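You operate a simulated robot arm through the tools that you are given. There is no shell and no other tool. Be economical: measure what you need, move in short steps, check, and stop when the job is done.

You are at the controls of a simulated two-armed robot. One attempt, no reset.

Task
Clip both belts across to the next posts and lock them.
Fine: draw each belt clip to the next post till it holds, then turn that post's lock knob till its window shows green.

It is judged by the outcome, as a careful person would: the job done as asked, and still so three seconds after it is handed in. It fails if anything else is knocked over, pushed out of place, dropped, spilled or broken.

Robot
Two 7-joint arms with fingered hands on one trunk, on a base that drives. Base frame: it is fixed to the floor where the robot stands at the start and does not move with it; the origin is under the middle of the robot, x ahead of it, y to its left, z up. Readings come in m, rad, newtons and seconds.
The left shoulder is at the start at [0.07, 0.142, 1.189], the right one opposite. With the tool pointing down near the work surface each hand reaches from about 0.1 to 0.78 m from the robot's upright axis, wherever it stands, measured 20 degrees to its own side. Places, roughly: middle post lock knob [0.6, -0.4, 0.9]; purple belt clip [0.6, 0, 0.8]; right post lock knob [0.6, -0.9, 0.9]; teal belt clip [0.6, -0.5, 0.8]. Payload 3.6 kg a hand.
The TCP of each hand is the grasp point between the finger pads, 0.025 m short of the fingertips. In the tool frame z runs along the fingers and y along their closing line. Largest opening 0.088 m; the body of the gripper starts 0.029 m behind the TCP. The gripper is a hand of 5 fingers: y runs from the thumb to the fingers, the wrist lies at [-0.013, -0.097, -0.162] in the tool frame.
Orientation is told as [roll, pitch, yaw] about the base's x, y, z axes, in that order, counted from this pose: with the fingers straight down and the wrist toward the robot, the tool's x, y and z point along [0, 1, 0], [1, 0, 0] and [0, 0, -1] of the base frame.

Tools
- The arms move only by the tool play_rows. It takes "left_steps", "right_steps" or both (then of equal length, played together; a hand with none holds still); each is text: rows parted by semicolons, each of 6 numbers parted by spaces: the turn, a rotation vector about the base's x, y, z in rad, then the shift along the base's x, y, z in m. In form: rx ry rz x y z; .... A call has 1 to 10 rows; each row is the pose to reach, as a shift and turn from the pose commanded when the call began. A row lasts 0.2 s, in which the tool goes at most 0.05 m and 0.15 rad; a call with a longer step from one row to the next is refused whole. Where a pose cannot be reached the arm comes as near as it can. A force on the tool above 90 N (or 10 N above the force at the start of the call, whichever is more), or a blocked arm, ends the call early, and 0.2 s more pass. In this call time passes only in rows, and 0.2 s behind the last. The reply holds the time, the measured pose of the TCP, the force on the tool along the base axes, the opening and the grip force, in the units named above and with some noise, with the torque about the TCP (base axes, N m) and any sound that the robot's microphone picked up.
- Cameras (640 x 400 px; columns grow to the right, rows downward): "scene" is now at [0.1201, -0.0448, 1.4224]; the picture's right is [-0.55, -0.84, -0.00], its down [-0.48, 0.31, -0.82] and it looks along [0.68, -0.45, -0.58] (base axes); focal length 270 px, centre (320, 200). "left" rides on the left gripper at [-0.059, -0.079, -0.105] in its tool frame; the picture's right is [-0.73, -0.32, 0.61], its down [0.62, -0.68, 0.38] and it looks along [0.29, 0.66, 0.70] (tool axes); focal length 234 px, centre (320, 200). "right" rides on the right gripper at [0.059, -0.079, -0.105] in its tool frame; the picture's right is [-0.73, 0.32, -0.61], its down [-0.62, -0.68, 0.38] and it looks along [-0.29, 0.66, 0.70] (tool axes); focal length 234 px, centre (320, 200). There is no depth. A picture from a camera that has moved, and an enlarged one, comes with that camera's place and axes in the base frame and with its lens. The place of the scene camera against the robot may be out by one fixed shift of up to 0.012 m in any direction.
- snapshot(camera): a new picture of that camera. It takes no simulated time.
- raise_lower(by): slides the trunk up (or, below 0, down) by that many m; the arms and the scene camera ride with it, the base frame stays. It gives what a move gives, with no picture.
- roll_base(legs): drives the robot by 1 to 6 legs, each [ahead, left, turn to the left] in m, m and rad, along the robot's own axes; the way and the turn of a leg run together, so that a leg with both is an arc; at most 1.5 m and 3.142 rad a leg. The arms and the cameras ride along, it lands a little off, and it stops where it bumps. It gives what a move gives.
- move_fingers(index, middle, ring, little, thumb_bend, thumb_turn, hand): sets how far each is bent, from 0 (flat) to 100 (curled in); at 30 the hand is open as for a grip, at 70 the pads meet at the TCP. One left out holds its place. A second passes; each finger stops where it meets its share of the squeeze, and holds until it gets a number again. It is the only way to open and close the hand. It gives what a move gives, with no picture; readings hold the bend of each and the force on index, middle, ring, little, thumb and palm. thumb_turn goes from beside the hand (0) to across from the fingers (100), as for a grip.
- aim_head(pan, tilt): turns the head with the scene camera to pan (to the left, within 1.501 rad either way) and tilt (down, from -0.506 to 1.204), counted from straight ahead of the robot. It gives what a move gives.
- close_up(camera, box): a new picture of the part [left, top, right, bottom] of that camera's present view, enlarged. It takes no simulated time.
- job_done(): hands the job in; it is judged then, once.

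Go step by step. Nothing tells you exact positions but the pictures and the camera data: compare them with the known pose of the tool, close in by small moves and look again before you grip or let go. The budget is 120 turns and 108 pictures, counting those below and the enlarged ones. Unless the task says otherwise, let go and move clear before handing in, and close with one line.

The tools are called after "Emit:" by a JSON object that holds its "name" and its "arguments". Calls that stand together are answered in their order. play_rows: Moves the arms, as the interface text tells. Its arguments: {"type":"object","properties":{"left_steps":{"type":"string"},"right_steps":{"type":"string"}},"required":[]} The other tools are called the same way: raise_lower (by) slides the trunk up or down; move_fingers (index, middle, ring, little, thumb_bend, thumb_turn, hand) moves the fingers one by one; roll_base (legs) drives the base; aim_head (pan, tilt) turns the head that bears the scene camera; snapshot (camera) takes a picture; close_up (camera, box) takes an enlarged picture of a part of a camera's view; job_done () hands the job in.

At the start:

```text
time: 0.0
left_tcp_pos: [0.4699, -0.0389, 1.2017]
left_orientation: [0.001, -0.001, -0.001]
left_contact_force: [-0.5, -1.1, -0.2]
left_wrist_torque: [-0.05, 0.02, 0.02]
left_gripper_width: 0.0876
left_grasp_force: 0.0
left_shape: jaw
left_bend: [30.0, 30.0, 30.0, 30.0, 30.0, 98.0]
left_finger forces: [0.1, 0.0, 0.1, 0.0, 0.0, 0.0]
right_tcp_pos: [0.3289, -0.4858, 1.2262]
right_orientation: [0.0, 0.0, -0.001]
right_contact_force: [0.6, 0.2, 0.3]
right_wrist_torque: [-0.05, -0.02, 0.0]
right_gripper_width: 0.0877
right_grasp_force: 0.0
right_shape: jaw
right_bend: [30.0, 30.0, 30.0, 30.0, 30.0, 98.0]
right_finger forces: [0.0, 0.0, 0.0, 0.0, 0.1, 0.0]
trunk travel left (down, up): [-0.725, 0.215]
robot x, y, heading: [0.0024, -0.0032, -0.001]
head pan, tilt: [-0.578, 0.614]
```

scene: 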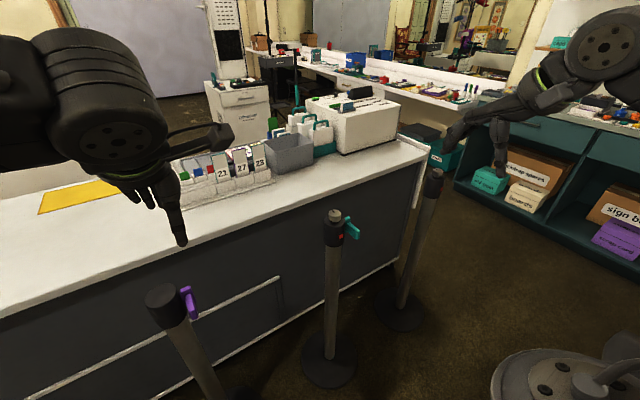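
right: 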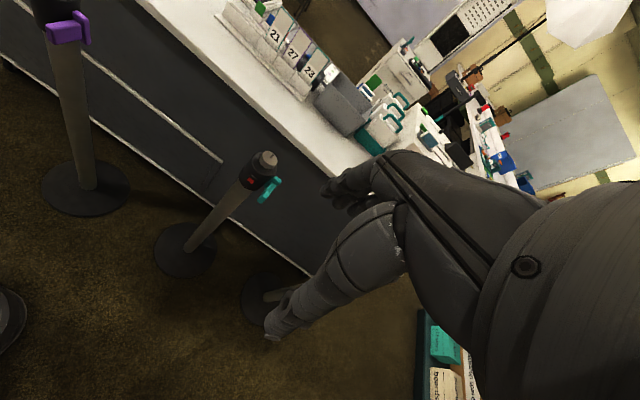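
left: 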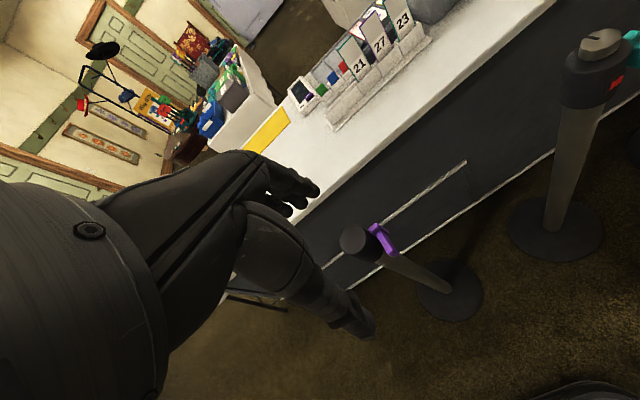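

I see three posts in front of a counter: left with the purple clip, middle with a knob and the teal clip, right with a knob. I will look closer at each.

Emit:
{"name": "close_up", "arguments": {"camera": "scene", "box": [280, 180, 400, 255]}}

Emit:
{"name": "close_up", "arguments": {"camera": "scene", "box": [130, 260, 250, 335]}}

Emit:
{"name": "close_up", "arguments": {"camera": "scene", "box": [380, 150, 500, 225]}}

Emit:
{"name": "close_up", "arguments": {"camera": "right", "box": [200, 130, 328, 210]}}

Emit:
{"name": "close_up", "arguments": {"camera": "left", "box": [512, 10, 640, 90]}}

```text
5.33 times, centred on (340, 218) of scene
camera zoom: at [0.1201, -0.0448, 1.4224], right [-0.55, -0.84, 0.0], down [-0.48, 0.31, -0.82], along [0.68, -0.45, -0.58], focal length 1439 px, centre (213, 107)
```

zoom: 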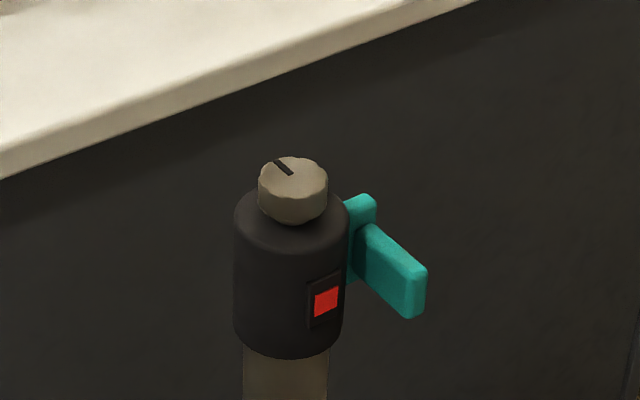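

```text
5.33 times, centred on (190, 298) of scene
camera zoom: at [0.1201, -0.0448, 1.4224], right [-0.55, -0.84, 0.0], down [-0.48, 0.31, -0.82], along [0.68, -0.45, -0.58], focal length 1439 px, centre (1013, -320)
```

zoom: 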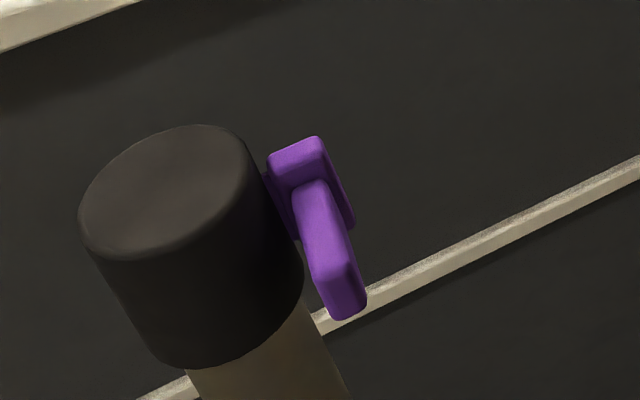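

```text
5.33 times, centred on (440, 188) of scene
camera zoom: at [0.1201, -0.0448, 1.4224], right [-0.55, -0.84, 0.0], down [-0.48, 0.31, -0.82], along [0.68, -0.45, -0.58], focal length 1439 px, centre (-320, 267)
```

zoom: 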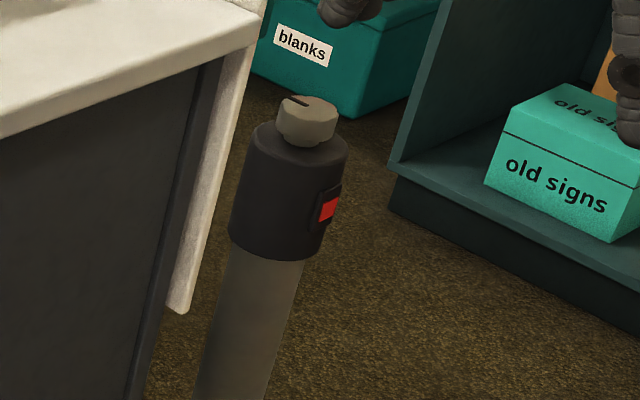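

```text
5.00 times, centred on (264, 170) of right
camera zoom: at [0.2505, -0.427, 1.3304], right [0.32, -0.73, 0.61], down [-0.68, -0.62, -0.38], along [0.66, -0.29, -0.7], focal length 1171 px, centre (600, 350)
```

zoom: 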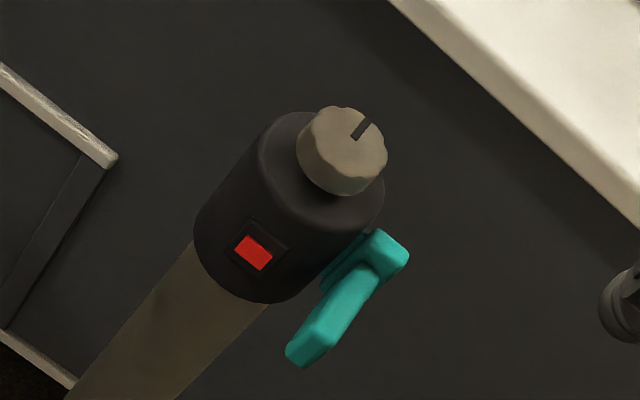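

```text
5.00 times, centred on (576, 50) of left
camera zoom: at [0.3907, -0.0969, 1.3072], right [-0.32, -0.73, -0.61], down [-0.68, 0.62, -0.38], along [0.66, 0.29, -0.7], focal length 1171 px, centre (-960, 950)
```

zoom: 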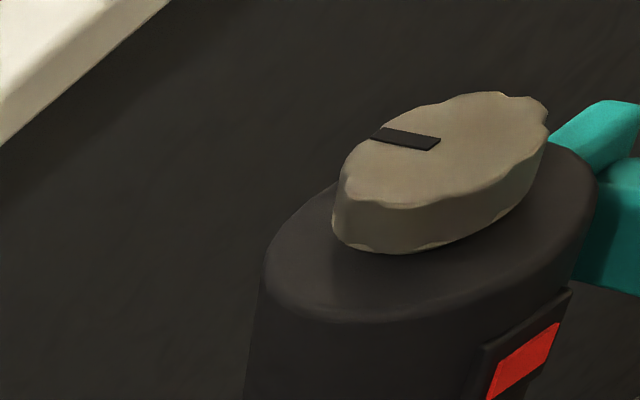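

The posts stand at about x 0.62, y +0.05, -0.43 and -0.91; the clips have a tab toward me. I check the floor to my right before driving.

Emit:
{"name": "aim_head", "arguments": {"pan": -1.3, "tilt": 0.8}}

Emit:
{"name": "snapshot", "arguments": {"camera": "scene"}}

```text
time: 1.1
left_tcp_pos: [0.4696, -0.0376, 1.2018]
left_orientation: [0.0, -0.001, 0.0]
left_contact_force: [0.3, 0.4, -0.4]
left_wrist_torque: [-0.01, 0.01, -0.05]
left_gripper_width: 0.0877
left_grasp_force: 0.1
left_shape: jaw
left_bend: [30.0, 30.0, 30.0, 30.0, 30.0, 98.0]
left_finger forces: [0.0, 0.0, 0.1, 0.0, 0.0, 0.0]
right_tcp_pos: [0.3274, -0.486, 1.2253]
right_orientation: [0.0, 0.001, 0.001]
right_contact_force: [0.0, 0.1, 0.4]
right_wrist_torque: [-0.02, 0.03, -0.01]
right_gripper_width: 0.0877
right_grasp_force: 0.1
right_shape: jaw
right_bend: [30.0, 30.0, 30.0, 30.0, 30.0, 98.0]
right_finger forces: [0.1, 0.0, 0.0, 0.0, 0.0, 0.0]
trunk travel left (down, up): [-0.725, 0.215]
robot x, y, heading: [0.0004, -0.0003, -0.002]
head pan, tilt: [-1.3, 0.799]
```

```text
99 pictures are left
camera scene: at [0.0681, -0.0745, 1.4068], right [-0.96, -0.27, 0.0], down [-0.19, 0.69, -0.7], along [0.19, -0.67, -0.72], focal length 270 px, centre (320, 200)
```

scene: 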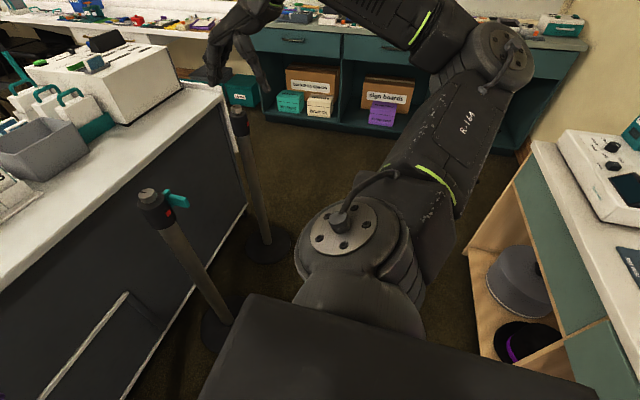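

The round thing is my own shoulder, and the floor is free. I drive to the right by 0.3 m, so both clip and target of the first belt are in easy reach.

Emit:
{"name": "roll_base", "arguments": {"legs": [[0, -0.3, 0]]}}

Emit:
{"name": "aim_head", "arguments": {"pan": 0.1, "tilt": 0.75}}

Emit:
{"name": "snapshot", "arguments": {"camera": "scene"}}

Emit:
{"name": "snapshot", "arguments": {"camera": "left"}}

```text
time: 3.1
left_tcp_pos: [0.4695, -0.3383, 1.2012]
left_orientation: [-0.002, 0.001, 0.002]
left_contact_force: [-0.2, -1.0, -0.2]
left_wrist_torque: [0.0, 0.0, 0.0]
left_gripper_width: 0.0877
left_grasp_force: 0.1
left_shape: jaw
left_bend: [30.0, 30.0, 30.0, 30.0, 30.0, 98.0]
left_finger forces: [0.0, 0.0, 0.1, 0.0, 0.0, 0.0]
right_tcp_pos: [0.3291, -0.7849, 1.2257]
right_orientation: [-0.001, -0.001, 0.001]
right_contact_force: [0.3, 0.3, 0.3]
right_wrist_torque: [0.0, 0.02, -0.01]
right_gripper_width: 0.0874
right_grasp_force: 0.0
right_shape: jaw
right_bend: [30.0, 30.0, 30.0, 30.0, 30.0, 98.0]
right_finger forces: [0.0, 0.1, 0.0, 0.1, 0.0, 0.0]
trunk travel left (down, up): [-0.725, 0.215]
robot x, y, heading: [-0.0025, -0.2987, 0.008]
head pan, tilt: [-1.3, 0.799]
```

```text
time: 4.7
left_tcp_pos: [0.4703, -0.3397, 1.2017]
left_orientation: [0.001, 0.0, 0.001]
left_contact_force: [-0.7, -0.6, -0.2]
left_wrist_torque: [-0.01, 0.02, 0.0]
left_gripper_width: 0.0875
left_grasp_force: 0.1
left_shape: jaw
left_bend: [30.0, 30.0, 30.0, 30.0, 30.0, 98.0]
left_finger forces: [0.0, 0.0, 0.0, 0.0, 0.1, 0.0]
right_tcp_pos: [0.33, -0.7871, 1.2255]
right_orientation: [-0.001, 0.0, 0.003]
right_contact_force: [0.1, -0.5, -0.2]
right_wrist_torque: [0.02, 0.0, -0.02]
right_gripper_width: 0.0877
right_grasp_force: 0.1
right_shape: jaw
right_bend: [30.0, 30.0, 30.0, 30.0, 30.0, 98.0]
right_finger forces: [0.0, 0.0, 0.0, 0.0, 0.0, 0.1]
trunk travel left (down, up): [-0.725, 0.215]
robot x, y, heading: [-0.0002, -0.2998, -0.003]
head pan, tilt: [0.099, 0.75]
```

```text
98 pictures are left
camera scene: at [0.1291, -0.2896, 1.4107], right [0.1, -0.99, 0.0], down [-0.68, -0.07, -0.73], along [0.73, 0.07, -0.68], focal length 270 px, centre (320, 200)
```

scene: 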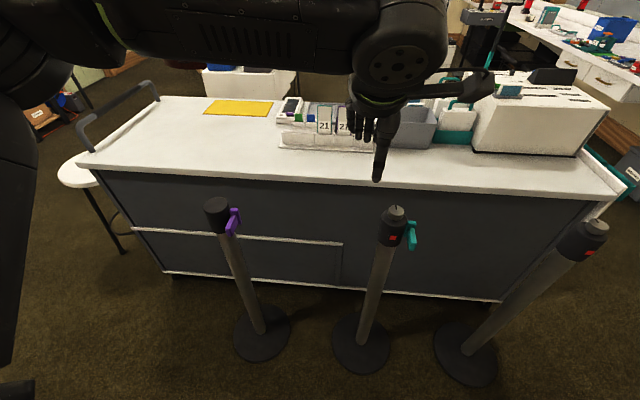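

```text
97 pictures are left
camera left: at [0.3911, -0.3975, 1.3072], right [-0.32, -0.73, -0.61], down [-0.68, 0.62, -0.38], along [0.66, 0.29, -0.7], focal length 234 px, centre (320, 200)
```

left: 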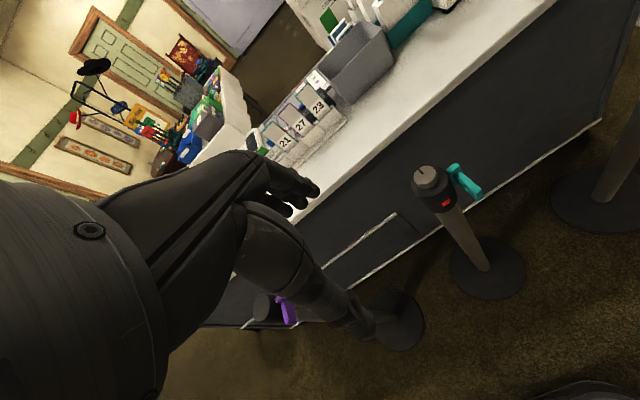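

Now all three posts are visible. I enlarge each to measure heads, clips and receivers.

Emit:
{"name": "close_up", "arguments": {"camera": "scene", "box": [190, 190, 270, 240]}}

Emit:
{"name": "close_up", "arguments": {"camera": "scene", "box": [360, 200, 440, 250]}}

Emit:
{"name": "close_up", "arguments": {"camera": "scene", "box": [544, 205, 624, 265]}}

Emit:
{"name": "close_up", "arguments": {"camera": "left", "box": [400, 155, 496, 215]}}

```text
8.00 times, centred on (230, 215) of scene
camera zoom: at [0.1291, -0.2896, 1.4107], right [0.1, -0.99, 0.0], down [-0.68, -0.07, -0.73], along [0.73, 0.07, -0.68], focal length 2158 px, centre (1040, 80)
```

zoom: 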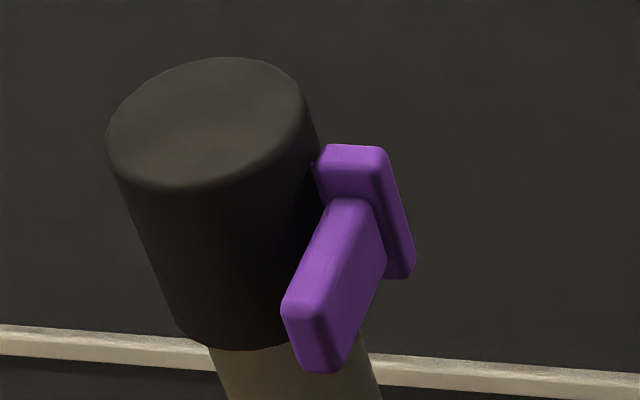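

```text
8.00 times, centred on (400, 225) of scene
camera zoom: at [0.1291, -0.2896, 1.4107], right [0.1, -0.99, 0.0], down [-0.68, -0.07, -0.73], along [0.73, 0.07, -0.68], focal length 2158 px, centre (-320, 0)
```

zoom: 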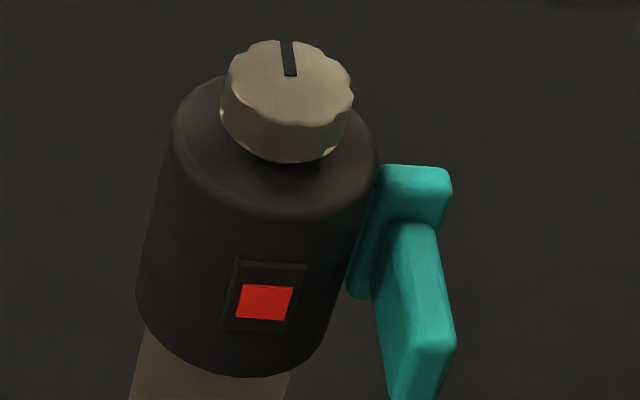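

```text
6.67 times, centred on (584, 235) of scene
camera zoom: at [0.1291, -0.2896, 1.4107], right [0.1, -0.99, 0.0], down [-0.68, -0.07, -0.73], along [0.73, 0.07, -0.68], focal length 1798 px, centre (-1440, -33)
```

zoom: 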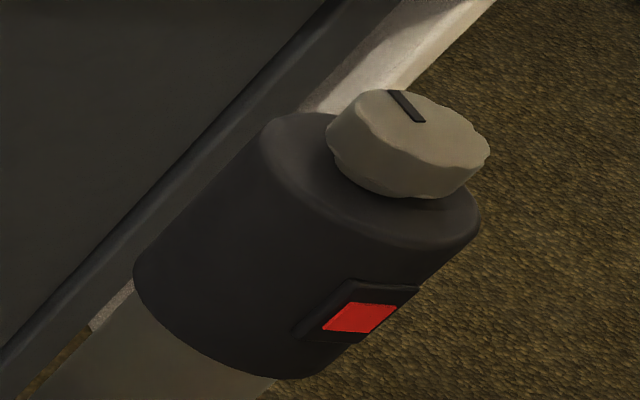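

```text
6.67 times, centred on (448, 185) of left
camera zoom: at [0.3911, -0.3975, 1.3072], right [-0.32, -0.73, -0.61], down [-0.68, 0.62, -0.38], along [0.66, 0.29, -0.7], focal length 1561 px, centre (-533, 300)
```

zoom: 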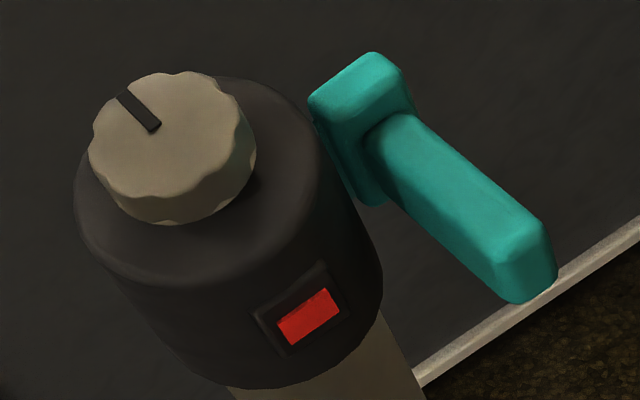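

The tabs point toward me: about 0.04 m long, 0.017 m thick in y, around z 0.855. I bring the left hand round so it closes along y, with the fingers forward and down, stopping short of the purple clip.

Emit:
{"name": "play_rows", "arguments": {"left_steps": "0.0455 -0.0455 -0.125 0 0.033 -0.01; 0.091 -0.091 -0.25 0 0.067 -0.02; 0.1365 -0.1365 -0.375 0 0.1 -0.03; 0.182 -0.182 -0.5 0 0.133 -0.04; 0.2275 -0.2275 -0.625 0 0.167 -0.05; 0.273 -0.273 -0.7505 0 0.2 -0.06; 0.3185 -0.3185 -0.8755 0 0.22 -0.08; 0.364 -0.364 -1.0005 0 0.24 -0.1; 0.4095 -0.4095 -1.1255 0 0.26 -0.12; 0.455 -0.455 -1.2505 0 0.28 -0.14"}}

Emit:
{"name": "move_fingers", "arguments": {"hand": "left", "index": 50, "middle": 50, "ring": 50, "little": 50, "thumb_bend": 50, "thumb_turn": 100}}

Emit:
{"name": "snapshot", "arguments": {"camera": "scene"}}

Emit:
{"name": "snapshot", "arguments": {"camera": "left"}}

```text
time: 6.9
left_tcp_pos: [0.4693, -0.058, 1.0616]
left_orientation: [0.598, -0.08, -1.315]
left_contact_force: [-0.5, 0.3, -0.9]
left_wrist_torque: [-0.03, -0.01, 0.0]
left_gripper_width: 0.0876
left_grasp_force: 0.0
left_shape: jaw
left_bend: [30.0, 30.0, 30.0, 30.0, 30.0, 98.0]
left_finger forces: [0.1, 0.1, 0.0, 0.1, 0.1, 0.0]
right_tcp_pos: [0.3298, -0.786, 1.2263]
right_orientation: [-0.001, -0.001, 0.003]
right_contact_force: [-0.6, -1.2, -0.7]
right_wrist_torque: [0.02, -0.03, -0.01]
right_gripper_width: 0.0877
right_grasp_force: 0.0
right_shape: jaw
right_bend: [30.0, 30.0, 30.0, 30.0, 30.0, 98.0]
right_finger forces: [0.1, 0.0, 0.1, 0.1, 0.1, 0.0]
trunk travel left (down, up): [-0.725, 0.215]
robot x, y, heading: [-0.0004, -0.3022, 0.005]
head pan, tilt: [0.099, 0.75]
```

```text
time: 7.9
left_tcp_pos: [0.4697, -0.0586, 1.0626]
left_orientation: [0.597, -0.08, -1.315]
left_contact_force: [0.3, -0.6, -0.1]
left_wrist_torque: [-0.01, -0.04, -0.05]
left_gripper_width: 0.042
left_grasp_force: 0.1
left_shape: fingers
left_bend: [50.0, 50.0, 50.0, 50.0, 50.0, 100.0]
left_finger forces: [0.1, 0.0, 0.1, 0.1, 0.0, 0.0]
right_tcp_pos: [0.3283, -0.7859, 1.2263]
right_orientation: [-0.001, -0.001, 0.0]
right_contact_force: [-0.2, 0.1, -0.6]
right_wrist_torque: [0.02, -0.01, -0.02]
right_gripper_width: 0.0875
right_grasp_force: 0.0
right_shape: jaw
right_bend: [30.0, 30.0, 30.0, 30.0, 30.0, 98.0]
right_finger forces: [0.0, 0.0, 0.0, 0.0, 0.0, 0.1]
trunk travel left (down, up): [-0.725, 0.215]
robot x, y, heading: [-0.0044, -0.2958, 0.004]
head pan, tilt: [0.099, 0.75]
```

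```text
92 pictures are left
camera scene: at [0.1291, -0.2895, 1.4108], right [0.1, -0.99, 0.0], down [-0.68, -0.07, -0.73], along [0.73, 0.07, -0.68], focal length 270 px, centre (320, 200)
```

scene: 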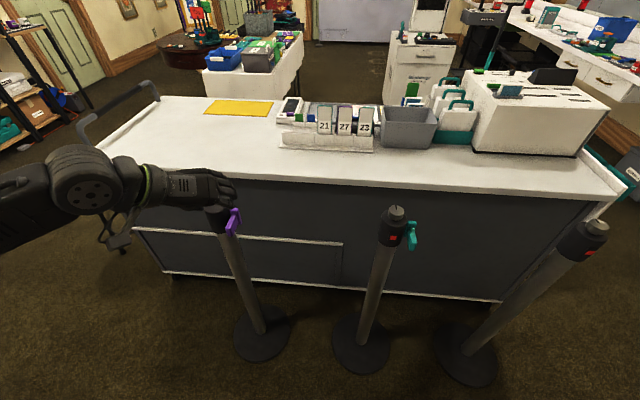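

```text
91 pictures are left
camera left: at [0.3455, -0.0055, 1.1096], right [-0.31, 0.18, -0.93], down [0.53, 0.84, -0.02], along [0.78, -0.51, -0.36], focal length 234 px, centre (320, 200)
```

left: 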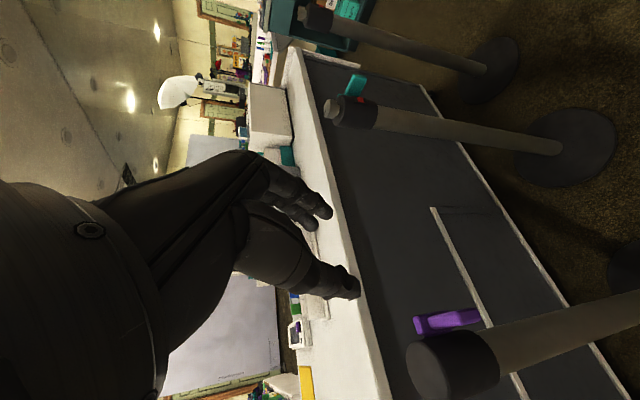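

The hand turned as wanted. I zoom on the purple clip from the hand camera to measure it.

Emit:
{"name": "close_up", "arguments": {"camera": "left", "box": [392, 290, 520, 370]}}

Emit:
{"name": "close_up", "arguments": {"camera": "left", "box": [310, 60, 390, 135]}}

```text
5.00 times, centred on (456, 330) of left
camera zoom: at [0.3455, -0.0055, 1.1096], right [-0.31, 0.18, -0.93], down [0.53, 0.84, -0.02], along [0.78, -0.51, -0.36], focal length 1171 px, centre (-360, -450)
```

zoom: 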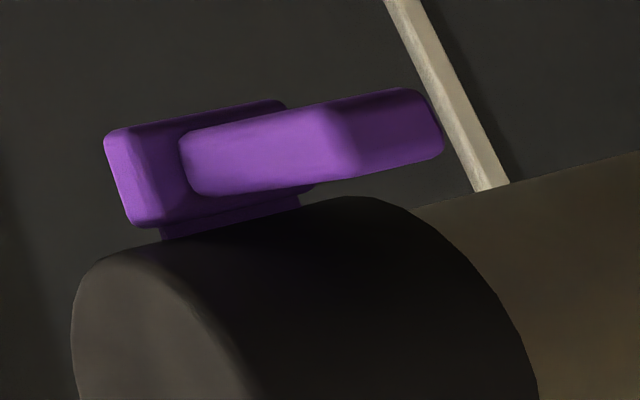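

```text
5.33 times, centred on (350, 98) of left
camera zoom: at [0.3455, -0.0055, 1.1096], right [-0.31, 0.18, -0.93], down [0.53, 0.84, -0.02], along [0.78, -0.51, -0.36], focal length 1249 px, centre (160, 747)
```

zoom: 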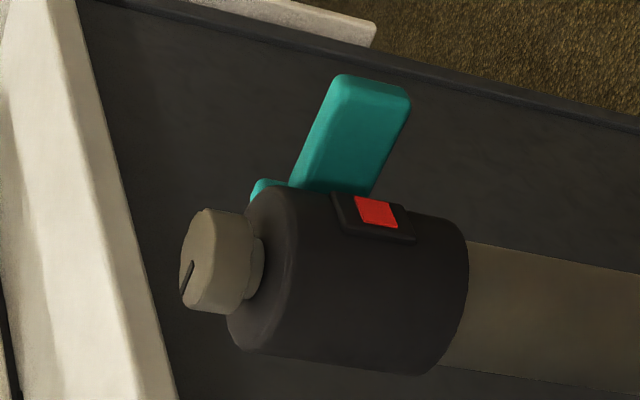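

The purple tab's end is at about (0.579, 0.000, 0.842), with the top at z 0.857. I move to a pre-grasp point just in front of and above it.

Emit:
{"name": "play_rows", "arguments": {"left_steps": "0.0182 -0.0182 -0.05 0 0.02 -0.03; 0.0364 -0.0364 -0.1 0 0.04 -0.06; 0.0546 -0.0546 -0.15 0.01 0.059 -0.09; 0.0728 -0.0728 -0.2 0.02 0.059 -0.12; 0.091 -0.091 -0.25 0.03 0.059 -0.14; 0.091 -0.091 -0.25 0.05 0.059 -0.15"}}

Emit:
{"name": "snapshot", "arguments": {"camera": "left"}}

Emit:
{"name": "close_up", "arguments": {"camera": "scene", "box": [160, 150, 320, 250]}}

```text
time: 9.3
left_tcp_pos: [0.5194, 0.0009, 0.9111]
left_orientation: [0.697, -0.002, -1.57]
left_contact_force: [0.6, 1.1, 0.5]
left_wrist_torque: [-0.01, -0.02, -0.01]
left_gripper_width: 0.0421
left_grasp_force: 0.1
left_shape: fingers
left_bend: [50.0, 50.0, 50.0, 50.0, 50.0, 100.0]
left_finger forces: [0.0, 0.1, 0.1, 0.0, 0.0, 0.0]
right_tcp_pos: [0.3287, -0.7853, 1.226]
right_orientation: [-0.001, 0.001, 0.002]
right_contact_force: [-0.5, 0.5, 0.2]
right_wrist_torque: [0.01, 0.0, 0.01]
right_gripper_width: 0.0877
right_grasp_force: 0.0
right_shape: jaw
right_bend: [30.0, 30.0, 30.0, 30.0, 30.0, 98.0]
right_finger forces: [0.0, 0.0, 0.1, 0.1, 0.0, 0.0]
trunk travel left (down, up): [-0.725, 0.215]
robot x, y, heading: [-0.0024, -0.2984, -0.002]
head pan, tilt: [0.099, 0.75]
```

```text
88 pictures are left
camera left: at [0.4068, 0.0804, 0.9536], right [-0.17, 0.32, -0.93], down [0.72, 0.68, 0.1], along [0.67, -0.66, -0.35], focal length 234 px, centre (320, 200)
```

left: 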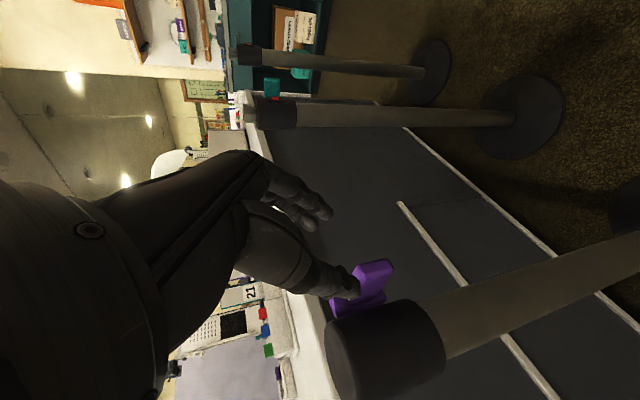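

```text
4.00 times, centred on (240, 200) of scene
camera zoom: at [0.1303, -0.2895, 1.4107], right [0.1, -0.99, 0.0], down [-0.68, -0.07, -0.73], along [0.73, 0.07, -0.68], focal length 1079 px, centre (640, 200)
```

zoom: 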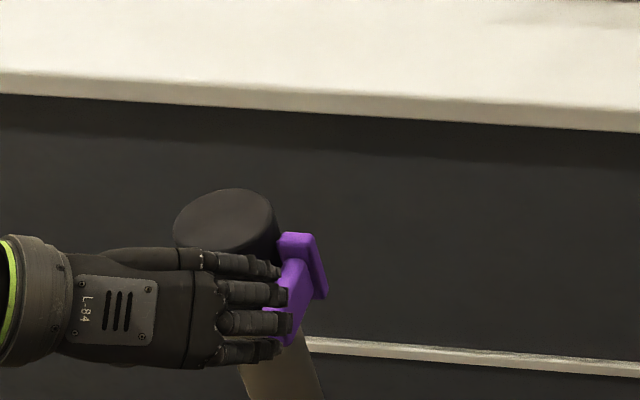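

The line-up looks right: the tab's end lies on the path of the grasp point. I close in along the fingers in small rows.

Emit:
{"name": "play_rows", "arguments": {"left_steps": "0 0 0 0.015 0 -0.016; 0 0 0 0.03 -0.001 -0.032; 0 0 0 0.045 -0.001 -0.048; 0 0 0 0.057 -0.001 -0.062"}}

Emit:
{"name": "snapshot", "arguments": {"camera": "left"}}

Emit:
{"name": "close_up", "arguments": {"camera": "scene", "box": [160, 170, 288, 250]}}

```text
time: 10.3
left_tcp_pos: [0.578, -0.0002, 0.8489]
left_orientation: [0.697, -0.002, -1.569]
left_contact_force: [-0.1, -0.1, -0.7]
left_wrist_torque: [0.01, 0.0, 0.0]
left_gripper_width: 0.0419
left_grasp_force: 0.1
left_shape: fingers
left_bend: [50.0, 50.0, 50.0, 50.0, 50.0, 100.0]
left_finger forces: [0.1, 0.1, 0.0, 0.0, 0.1, 0.0]
right_tcp_pos: [0.3302, -0.7865, 1.2247]
right_orientation: [-0.001, 0.001, 0.001]
right_contact_force: [-0.1, -0.1, -0.1]
right_wrist_torque: [0.0, 0.02, 0.01]
right_gripper_width: 0.0877
right_grasp_force: 0.0
right_shape: jaw
right_bend: [30.0, 30.0, 30.0, 30.0, 30.0, 98.0]
right_finger forces: [0.0, 0.0, 0.0, 0.0, 0.0, 0.0]
trunk travel left (down, up): [-0.725, 0.215]
robot x, y, heading: [0.0001, -0.3033, 0.001]
head pan, tilt: [0.099, 0.75]
```

```text
86 pictures are left
camera left: at [0.4649, 0.0788, 0.8915], right [-0.17, 0.32, -0.93], down [0.72, 0.68, 0.11], along [0.67, -0.66, -0.35], focal length 234 px, centre (320, 200)
```

left: 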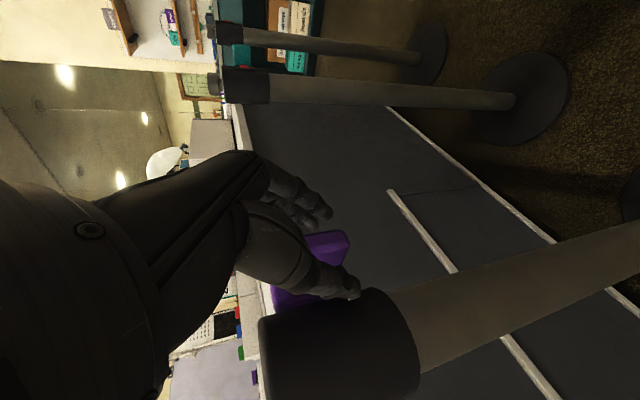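

```text
5.00 times, centred on (224, 210) of scene
camera zoom: at [0.1301, -0.2897, 1.4107], right [0.1, -0.99, 0.0], down [-0.68, -0.07, -0.73], along [0.73, 0.07, -0.68], focal length 1349 px, centre (800, 150)
```

zoom: 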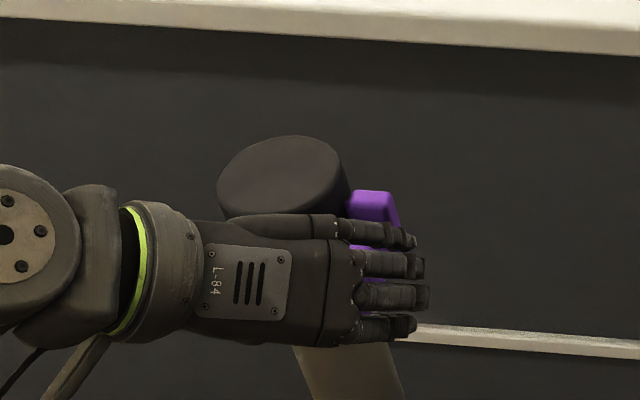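

The tab is between thumb and fingers with no contact yet. I close the hand.

Emit:
{"name": "move_fingers", "arguments": {"hand": "left", "index": 70, "middle": 70, "ring": 70, "little": 66, "thumb_bend": 70}}

Emit:
{"name": "snapshot", "arguments": {"camera": "left"}}

Emit:
{"name": "close_up", "arguments": {"camera": "scene", "box": [160, 170, 288, 250]}}

```text
time: 11.3
left_tcp_pos: [0.5772, 0.0006, 0.8487]
left_orientation: [0.697, -0.002, -1.571]
left_contact_force: [1.2, -4.1, -1.8]
left_wrist_torque: [-0.02, -0.01, -0.09]
left_gripper_width: 0.0103
left_grasp_force: 6.3
left_shape: fingers
left_bend: [66.0, 67.0, 66.0, 66.0, 64.0, 100.0]
left_finger forces: [2.6, 2.9, 2.5, 0.0, 4.4, 0.1]
right_tcp_pos: [0.3288, -0.7874, 1.2254]
right_orientation: [0.001, 0.0, 0.002]
right_contact_force: [-1.0, 0.2, 0.0]
right_wrist_torque: [0.01, -0.02, 0.01]
right_gripper_width: 0.0876
right_grasp_force: 0.1
right_shape: jaw
right_bend: [30.0, 30.0, 30.0, 30.0, 30.0, 98.0]
right_finger forces: [0.1, 0.0, 0.1, 0.0, 0.0, 0.0]
trunk travel left (down, up): [-0.725, 0.215]
robot x, y, heading: [0.0013, -0.3006, 0.006]
head pan, tilt: [0.099, 0.75]
```

```text
84 pictures are left
camera left: at [0.4643, 0.0783, 0.8919], right [-0.17, 0.32, -0.93], down [0.72, 0.68, 0.11], along [0.67, -0.66, -0.35], focal length 234 px, centre (320, 200)
```

left: 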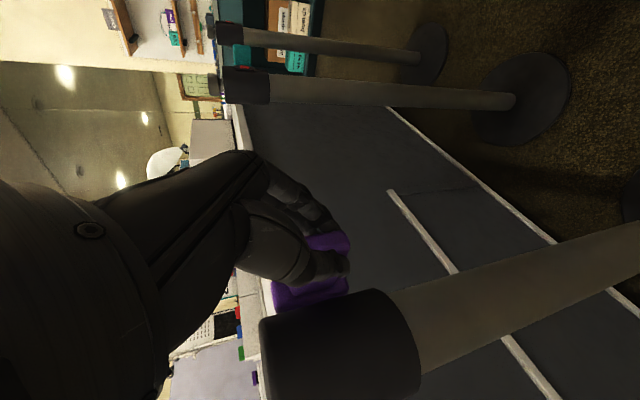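

```text
5.00 times, centred on (224, 210) of scene
camera zoom: at [0.1294, -0.2903, 1.4107], right [0.1, -0.99, 0.0], down [-0.68, -0.07, -0.73], along [0.73, 0.07, -0.68], focal length 1349 px, centre (800, 150)
```

zoom: 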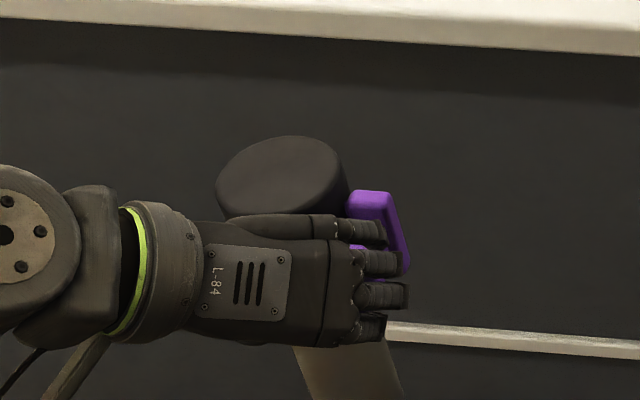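

The tab is gripped with about 6 N. I squeeze a bit more and draw the clip a short way toward the middle post.

Emit:
{"name": "move_fingers", "arguments": {"hand": "left", "index": 85, "middle": 85, "ring": 85, "thumb_bend": 85}}

Emit:
{"name": "play_rows", "arguments": {"left_steps": "0 0 0 0 -0.01 0; 0 0 0 0 -0.02 0; 0 0 0 0 -0.03 0; 0 0 0 0 -0.045 0; 0 0 0 0 -0.06 0"}}

Emit:
{"name": "snapshot", "arguments": {"camera": "scene"}}

Emit:
{"name": "snapshot", "arguments": {"camera": "left"}}

```text
time: 12.3
left_tcp_pos: [0.5774, -0.0024, 0.8484]
left_orientation: [0.696, 0.001, -1.571]
left_contact_force: [5.3, -13.1, -7.5]
left_wrist_torque: [0.2, 0.06, -0.36]
left_gripper_width: 0.0086
left_grasp_force: 26.3
left_shape: fingers
left_bend: [73.0, 72.0, 72.0, 66.0, 66.0, 100.0]
left_finger forces: [9.1, 11.3, 12.3, 0.0, 19.7, 0.0]
right_tcp_pos: [0.3313, -0.7879, 1.2242]
right_orientation: [0.002, 0.003, 0.003]
right_contact_force: [-0.5, 0.6, 0.5]
right_wrist_torque: [0.01, 0.01, 0.01]
right_gripper_width: 0.0878
right_grasp_force: 0.1
right_shape: jaw
right_bend: [30.0, 30.0, 30.0, 30.0, 30.0, 98.0]
right_finger forces: [0.0, 0.0, 0.0, 0.0, 0.1, 0.0]
trunk travel left (down, up): [-0.725, 0.215]
robot x, y, heading: [0.0006, -0.3027, 0.001]
head pan, tilt: [0.099, 0.75]
```

```text
time: 13.5
left_tcp_pos: [0.5792, -0.0622, 0.8482]
left_orientation: [0.695, -0.002, -1.569]
left_contact_force: [8.2, 3.0, -5.8]
left_wrist_torque: [0.31, 0.05, -0.05]
left_gripper_width: 0.0083
left_grasp_force: 22.5
left_shape: fingers
left_bend: [74.0, 72.0, 72.0, 66.0, 65.0, 100.0]
left_finger forces: [6.2, 7.2, 7.6, 0.0, 23.4, 0.0]
right_tcp_pos: [0.3307, -0.7863, 1.2241]
right_orientation: [-0.003, 0.004, 0.002]
right_contact_force: [-0.2, 0.2, 0.5]
right_wrist_torque: [-0.04, 0.0, 0.02]
right_gripper_width: 0.0877
right_grasp_force: 0.0
right_shape: jaw
right_bend: [30.0, 30.0, 30.0, 30.0, 30.0, 98.0]
right_finger forces: [0.0, 0.0, 0.0, 0.0, 0.0, 0.0]
trunk travel left (down, up): [-0.725, 0.215]
robot x, y, heading: [0.0003, -0.3069, 0.002]
head pan, tilt: [0.099, 0.75]
```

```text
82 pictures are left
camera scene: at [0.1323, -0.2895, 1.4104], right [0.1, -0.99, 0.0], down [-0.68, -0.07, -0.73], along [0.73, 0.07, -0.68], focal length 270 px, centre (320, 200)
```

scene: 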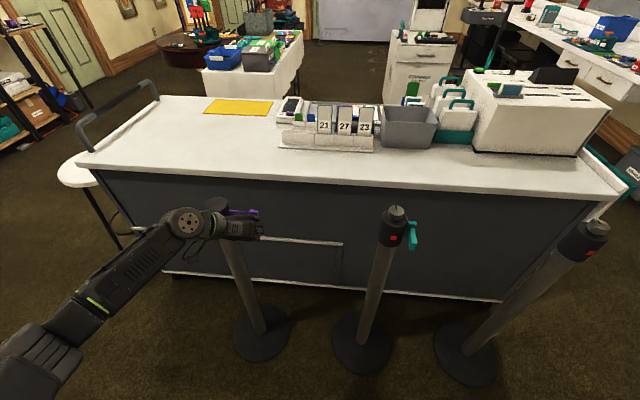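

```text
81 pictures are left
camera left: at [0.4658, 0.0173, 0.8911], right [-0.17, 0.32, -0.93], down [0.72, 0.68, 0.1], along [0.67, -0.66, -0.35], focal length 234 px, centre (320, 200)
```

left: 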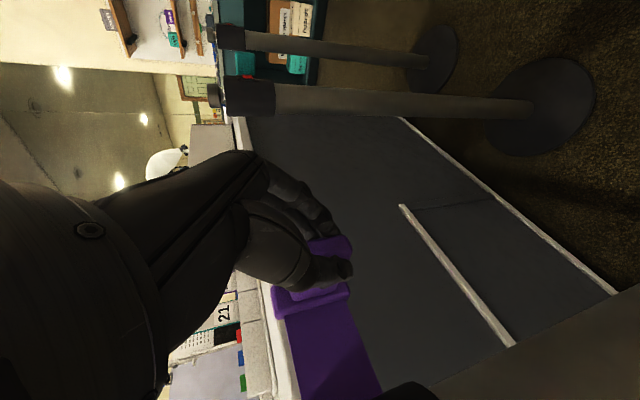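

The belt is drawing out behind the clip, and the grip holds. I continue toward the middle post.

Emit:
{"name": "play_rows", "arguments": {"left_steps": "0 0 0 0 -0.03 0; 0 0 0 0 -0.06 0; 0 0 0 0 -0.09 0; 0 0 0 0 -0.12 0; 0 0 0 0 -0.15 0; 0 0 0 0 -0.18 0; 0 0 0 0 -0.21 0; 0 0 0 0 -0.235 0; 0 0 0 0 -0.25 0"}}

Emit:
{"name": "close_up", "arguments": {"camera": "scene", "box": [300, 180, 460, 280]}}

Emit:
{"name": "snapshot", "arguments": {"camera": "left"}}

```text
time: 15.5
left_tcp_pos: [0.5793, -0.3104, 0.848]
left_orientation: [0.698, -0.002, -1.57]
left_contact_force: [6.2, 4.3, -6.6]
left_wrist_torque: [0.32, 0.09, -0.05]
left_gripper_width: 0.0088
left_grasp_force: 22.1
left_shape: fingers
left_bend: [74.0, 73.0, 72.0, 66.0, 64.0, 100.0]
left_finger forces: [6.1, 7.0, 7.2, 0.0, 23.8, 0.1]
right_tcp_pos: [0.3313, -0.7851, 1.2251]
right_orientation: [-0.002, 0.001, 0.004]
right_contact_force: [-0.4, 0.7, -0.4]
right_wrist_torque: [0.03, 0.0, -0.01]
right_gripper_width: 0.0875
right_grasp_force: 0.1
right_shape: jaw
right_bend: [30.0, 30.0, 30.0, 30.0, 30.0, 98.0]
right_finger forces: [0.0, 0.1, 0.0, 0.1, 0.0, 0.0]
trunk travel left (down, up): [-0.725, 0.215]
robot x, y, heading: [0.0001, -0.3036, 0.003]
head pan, tilt: [0.099, 0.75]
```

```text
4.00 times, centred on (380, 230) of scene
camera zoom: at [0.1319, -0.2894, 1.4105], right [0.1, -0.99, 0.0], down [-0.68, -0.07, -0.73], along [0.73, 0.07, -0.68], focal length 1079 px, centre (80, 80)
```

zoom: 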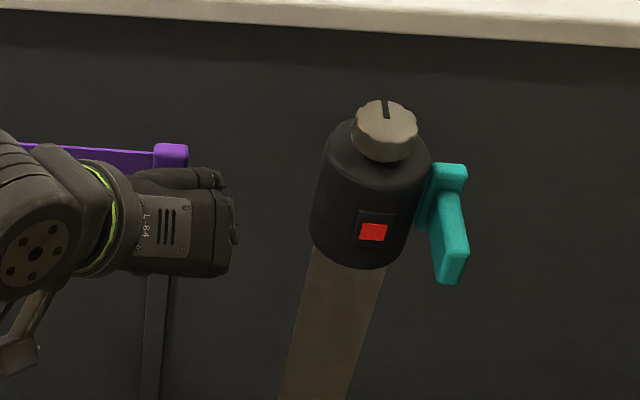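

```text
79 pictures are left
camera left: at [0.4663, -0.2322, 0.8914], right [-0.17, 0.32, -0.93], down [0.72, 0.68, 0.1], along [0.67, -0.66, -0.35], focal length 234 px, centre (320, 200)
```

left: 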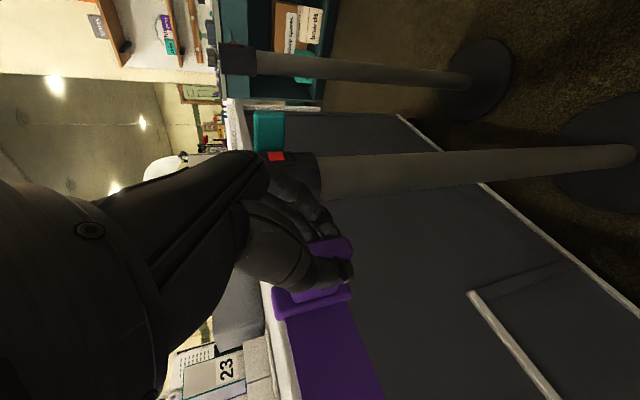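

The clip is about 0.08 m short of docking. The knuckles will pass in front of the head, so I advance in small steps and watch the clearance.

Emit:
{"name": "play_rows", "arguments": {"left_steps": "0 0 0 0 -0.015 0; 0 0 0 0 -0.03 0; 0 0 0 0 -0.045 0"}}

Emit:
{"name": "close_up", "arguments": {"camera": "scene", "box": [320, 190, 432, 260]}}

Emit:
{"name": "snapshot", "arguments": {"camera": "left"}}

Emit:
{"name": "close_up", "arguments": {"camera": "right", "box": [0, 0, 320, 200]}}

```text
time: 16.3
left_tcp_pos: [0.5781, -0.356, 0.848]
left_orientation: [0.695, -0.001, -1.569]
left_contact_force: [9.8, 3.8, -8.0]
left_wrist_torque: [0.25, 0.04, -0.06]
left_gripper_width: 0.0089
left_grasp_force: 21.4
left_shape: fingers
left_bend: [74.0, 73.0, 72.0, 66.0, 64.0, 100.0]
left_finger forces: [5.9, 6.8, 7.1, 0.0, 23.4, 0.0]
right_tcp_pos: [0.3326, -0.7865, 1.2244]
right_orientation: [-0.003, 0.004, 0.0]
right_contact_force: [0.0, -0.5, 0.7]
right_wrist_torque: [-0.01, 0.0, 0.02]
right_gripper_width: 0.0876
right_grasp_force: 0.0
right_shape: jaw
right_bend: [30.0, 30.0, 30.0, 30.0, 30.0, 98.0]
right_finger forces: [0.0, 0.1, 0.0, 0.1, 0.0, 0.1]
trunk travel left (down, up): [-0.725, 0.215]
robot x, y, heading: [0.0, -0.3032, 0.004]
head pan, tilt: [0.099, 0.75]
```

```text
5.71 times, centred on (376, 225) of scene
camera zoom: at [0.1327, -0.2894, 1.4103], right [0.1, -0.99, 0.0], down [-0.68, -0.07, -0.73], along [0.73, 0.07, -0.68], focal length 1542 px, centre (0, 57)
```

zoom: 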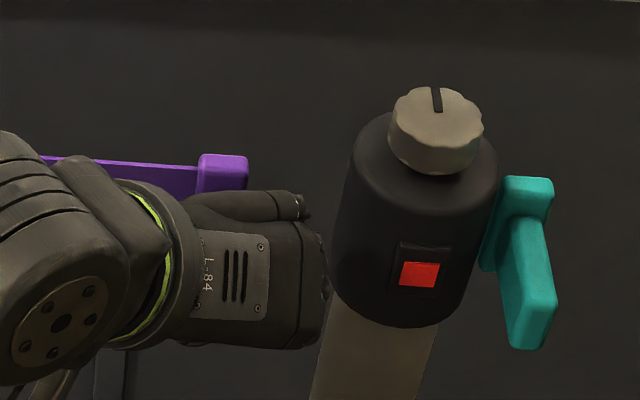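

```text
77 pictures are left
camera left: at [0.4661, -0.2765, 0.8917], right [-0.17, 0.32, -0.93], down [0.72, 0.68, 0.1], along [0.67, -0.66, -0.35], focal length 234 px, centre (320, 200)
```

left: 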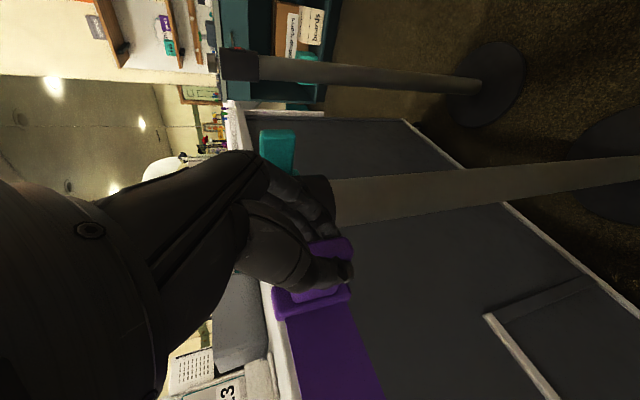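

```text
2.00 times, centred on (160, 100) of right
camera zoom: at [0.2549, -0.7277, 1.3298], right [0.33, -0.72, 0.61], down [-0.68, -0.63, -0.38], along [0.66, -0.29, -0.7], focal length 468 px, centre (640, 400)
```

zoom: 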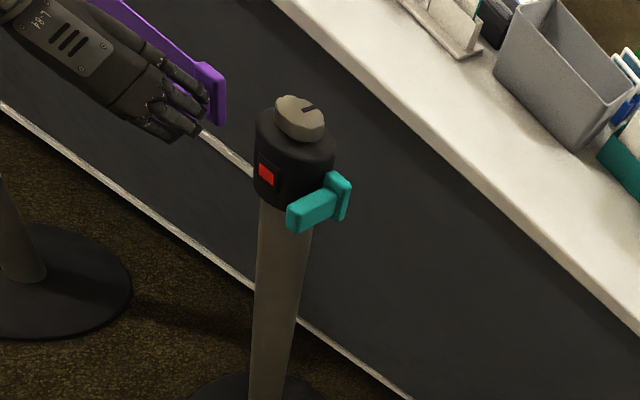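

Clearance looks fine. I go another 15 mm and then check.

Emit:
{"name": "play_rows", "arguments": {"left_steps": "0 0 0 0 -0.008 0; 0 0 0 0 -0.016 0"}}

Emit:
{"name": "close_up", "arguments": {"camera": "right", "box": [60, 10, 188, 90]}}

Emit:
{"name": "close_up", "arguments": {"camera": "scene", "box": [320, 190, 432, 260]}}

```text
time: 16.9
left_tcp_pos: [0.5772, -0.3705, 0.8494]
left_orientation: [0.695, 0.0, -1.571]
left_contact_force: [9.2, 3.5, -7.7]
left_wrist_torque: [0.25, 0.09, -0.04]
left_gripper_width: 0.0086
left_grasp_force: 21.9
left_shape: fingers
left_bend: [74.0, 73.0, 72.0, 66.0, 64.0, 100.0]
left_finger forces: [6.0, 6.8, 7.1, 0.1, 23.5, 0.1]
right_tcp_pos: [0.3319, -0.7863, 1.2239]
right_orientation: [-0.001, 0.004, 0.001]
right_contact_force: [0.2, 0.3, 0.1]
right_wrist_torque: [0.01, -0.02, 0.03]
right_gripper_width: 0.0877
right_grasp_force: 0.1
right_shape: jaw
right_bend: [30.0, 30.0, 30.0, 30.0, 30.0, 98.0]
right_finger forces: [0.1, 0.1, 0.1, 0.0, 0.1, 0.0]
trunk travel left (down, up): [-0.725, 0.215]
robot x, y, heading: [0.0011, -0.3023, 0.003]
head pan, tilt: [0.099, 0.75]
```

```text
5.00 times, centred on (124, 50) of right
camera zoom: at [0.2546, -0.7277, 1.3298], right [0.33, -0.72, 0.61], down [-0.68, -0.63, -0.38], along [0.66, -0.29, -0.7], focal length 1171 px, centre (1300, 950)
```

zoom: 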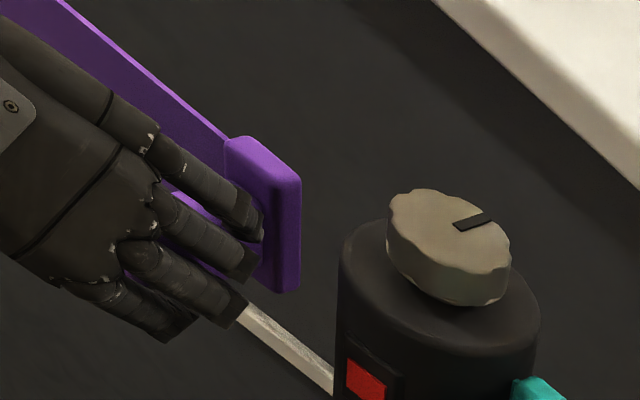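

```text
5.71 times, centred on (376, 225) of scene
camera zoom: at [0.1325, -0.2894, 1.4104], right [0.1, -0.99, 0.0], down [-0.68, -0.07, -0.73], along [0.73, 0.07, -0.68], focal length 1542 px, centre (0, 57)
```

zoom: 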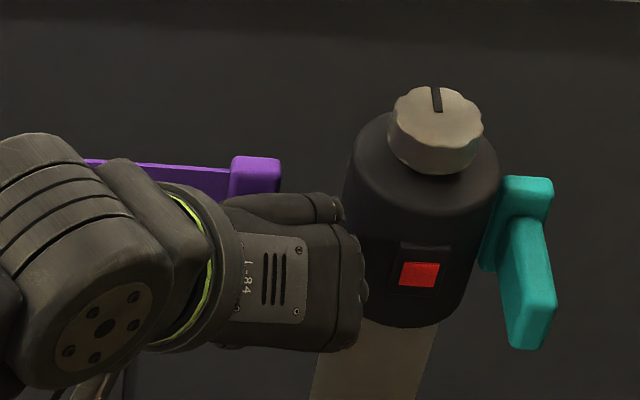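

The plate is still about 0.03 m from the head. I advance slowly in small rows.

Emit:
{"name": "play_rows", "arguments": {"left_steps": "0 0 0 0 -0.006 0; 0 0 0 0 -0.012 0; 0 0 0 0 -0.018 0; 0 0 0 0 -0.022 0"}}

Emit:
{"name": "close_up", "arguments": {"camera": "right", "box": [60, 10, 188, 90]}}

Emit:
{"name": "close_up", "arguments": {"camera": "scene", "box": [320, 190, 432, 260]}}

```text
time: 17.9
left_tcp_pos: [0.5789, -0.3945, 0.8488]
left_orientation: [0.695, -0.001, -1.567]
left_contact_force: [8.4, -1.4, -3.5]
left_wrist_torque: [0.24, 0.05, -0.15]
left_gripper_width: 0.0086
left_grasp_force: 22.9
left_shape: fingers
left_bend: [74.0, 73.0, 72.0, 66.0, 64.0, 100.0]
left_finger forces: [7.1, 8.2, 8.4, 0.0, 22.0, 0.0]
right_tcp_pos: [0.3335, -0.7866, 1.2245]
right_orientation: [0.002, 0.001, 0.002]
right_contact_force: [0.8, 0.1, 0.3]
right_wrist_torque: [0.02, 0.02, 0.0]
right_gripper_width: 0.0878
right_grasp_force: 0.2
right_shape: jaw
right_bend: [30.0, 30.0, 30.0, 30.0, 30.0, 98.0]
right_finger forces: [0.0, 0.0, 0.1, 0.0, 0.1, 0.0]
trunk travel left (down, up): [-0.725, 0.215]
robot x, y, heading: [0.0027, -0.3035, 0.001]
head pan, tilt: [0.099, 0.75]
```

```text
5.00 times, centred on (124, 50) of right
camera zoom: at [0.2538, -0.7284, 1.3298], right [0.33, -0.73, 0.61], down [-0.68, -0.63, -0.38], along [0.66, -0.29, -0.7], focal length 1171 px, centre (1300, 950)
```

zoom: 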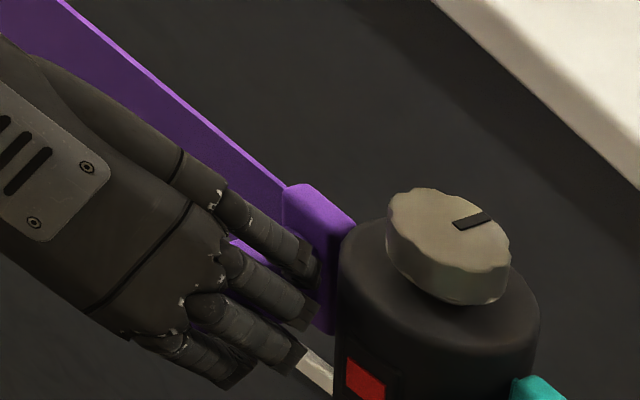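

```text
5.71 times, centred on (376, 225) of scene
camera zoom: at [0.1318, -0.2901, 1.4105], right [0.1, -0.99, 0.0], down [-0.68, -0.07, -0.73], along [0.73, 0.07, -0.68], focal length 1542 px, centre (0, 57)
```

zoom: 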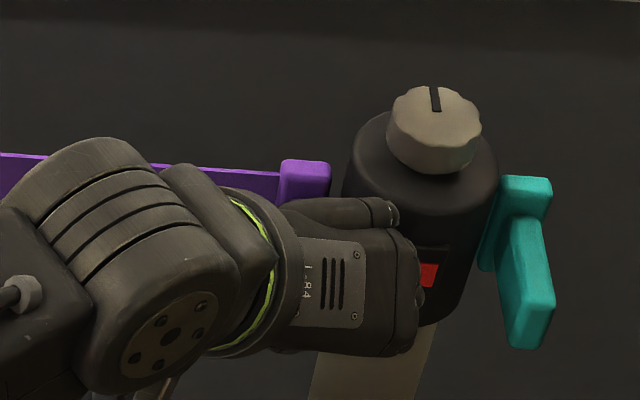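

The plate is about 6 mm from the head. A few millimetres more, watching for the click.

Emit:
{"name": "play_rows", "arguments": {"left_steps": "0 0 0 0 -0.003 0; 0 0 0 0 -0.006 0"}}

Emit:
{"name": "close_up", "arguments": {"camera": "right", "box": [60, 10, 188, 90]}}

```text
time: 18.5
left_tcp_pos: [0.5783, -0.3964, 0.848]
left_orientation: [0.695, 0.0, -1.568]
left_contact_force: [6.2, 9.0, -6.1]
left_wrist_torque: [0.35, 0.13, 0.02]
left_gripper_width: 0.0088
left_grasp_force: 20.9
left_shape: fingers
left_bend: [74.0, 73.0, 73.0, 66.0, 64.0, 100.0]
left_finger forces: [4.9, 5.9, 6.0, 0.0, 25.3, 0.0]
right_tcp_pos: [0.3321, -0.7843, 1.226]
right_orientation: [-0.002, 0.002, 0.003]
right_contact_force: [0.8, -0.1, 0.1]
right_wrist_torque: [0.0, 0.02, -0.01]
right_gripper_width: 0.0878
right_grasp_force: 0.2
right_shape: jaw
right_bend: [30.0, 30.0, 30.0, 30.0, 30.0, 98.0]
right_finger forces: [0.0, 0.1, 0.1, 0.1, 0.0, 0.0]
trunk travel left (down, up): [-0.725, 0.215]
robot x, y, heading: [-0.0, -0.3003, 0.002]
head pan, tilt: [0.099, 0.75]
```

```text
5.00 times, centred on (124, 50) of right
camera zoom: at [0.2542, -0.7257, 1.3305], right [0.33, -0.72, 0.61], down [-0.68, -0.63, -0.38], along [0.66, -0.29, -0.7], focal length 1171 px, centre (1300, 950)
```

zoom: 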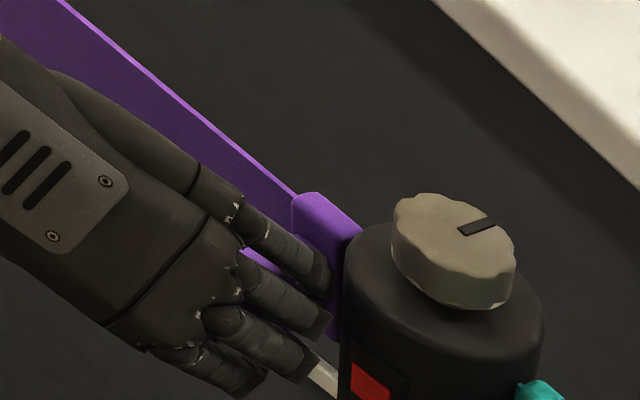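

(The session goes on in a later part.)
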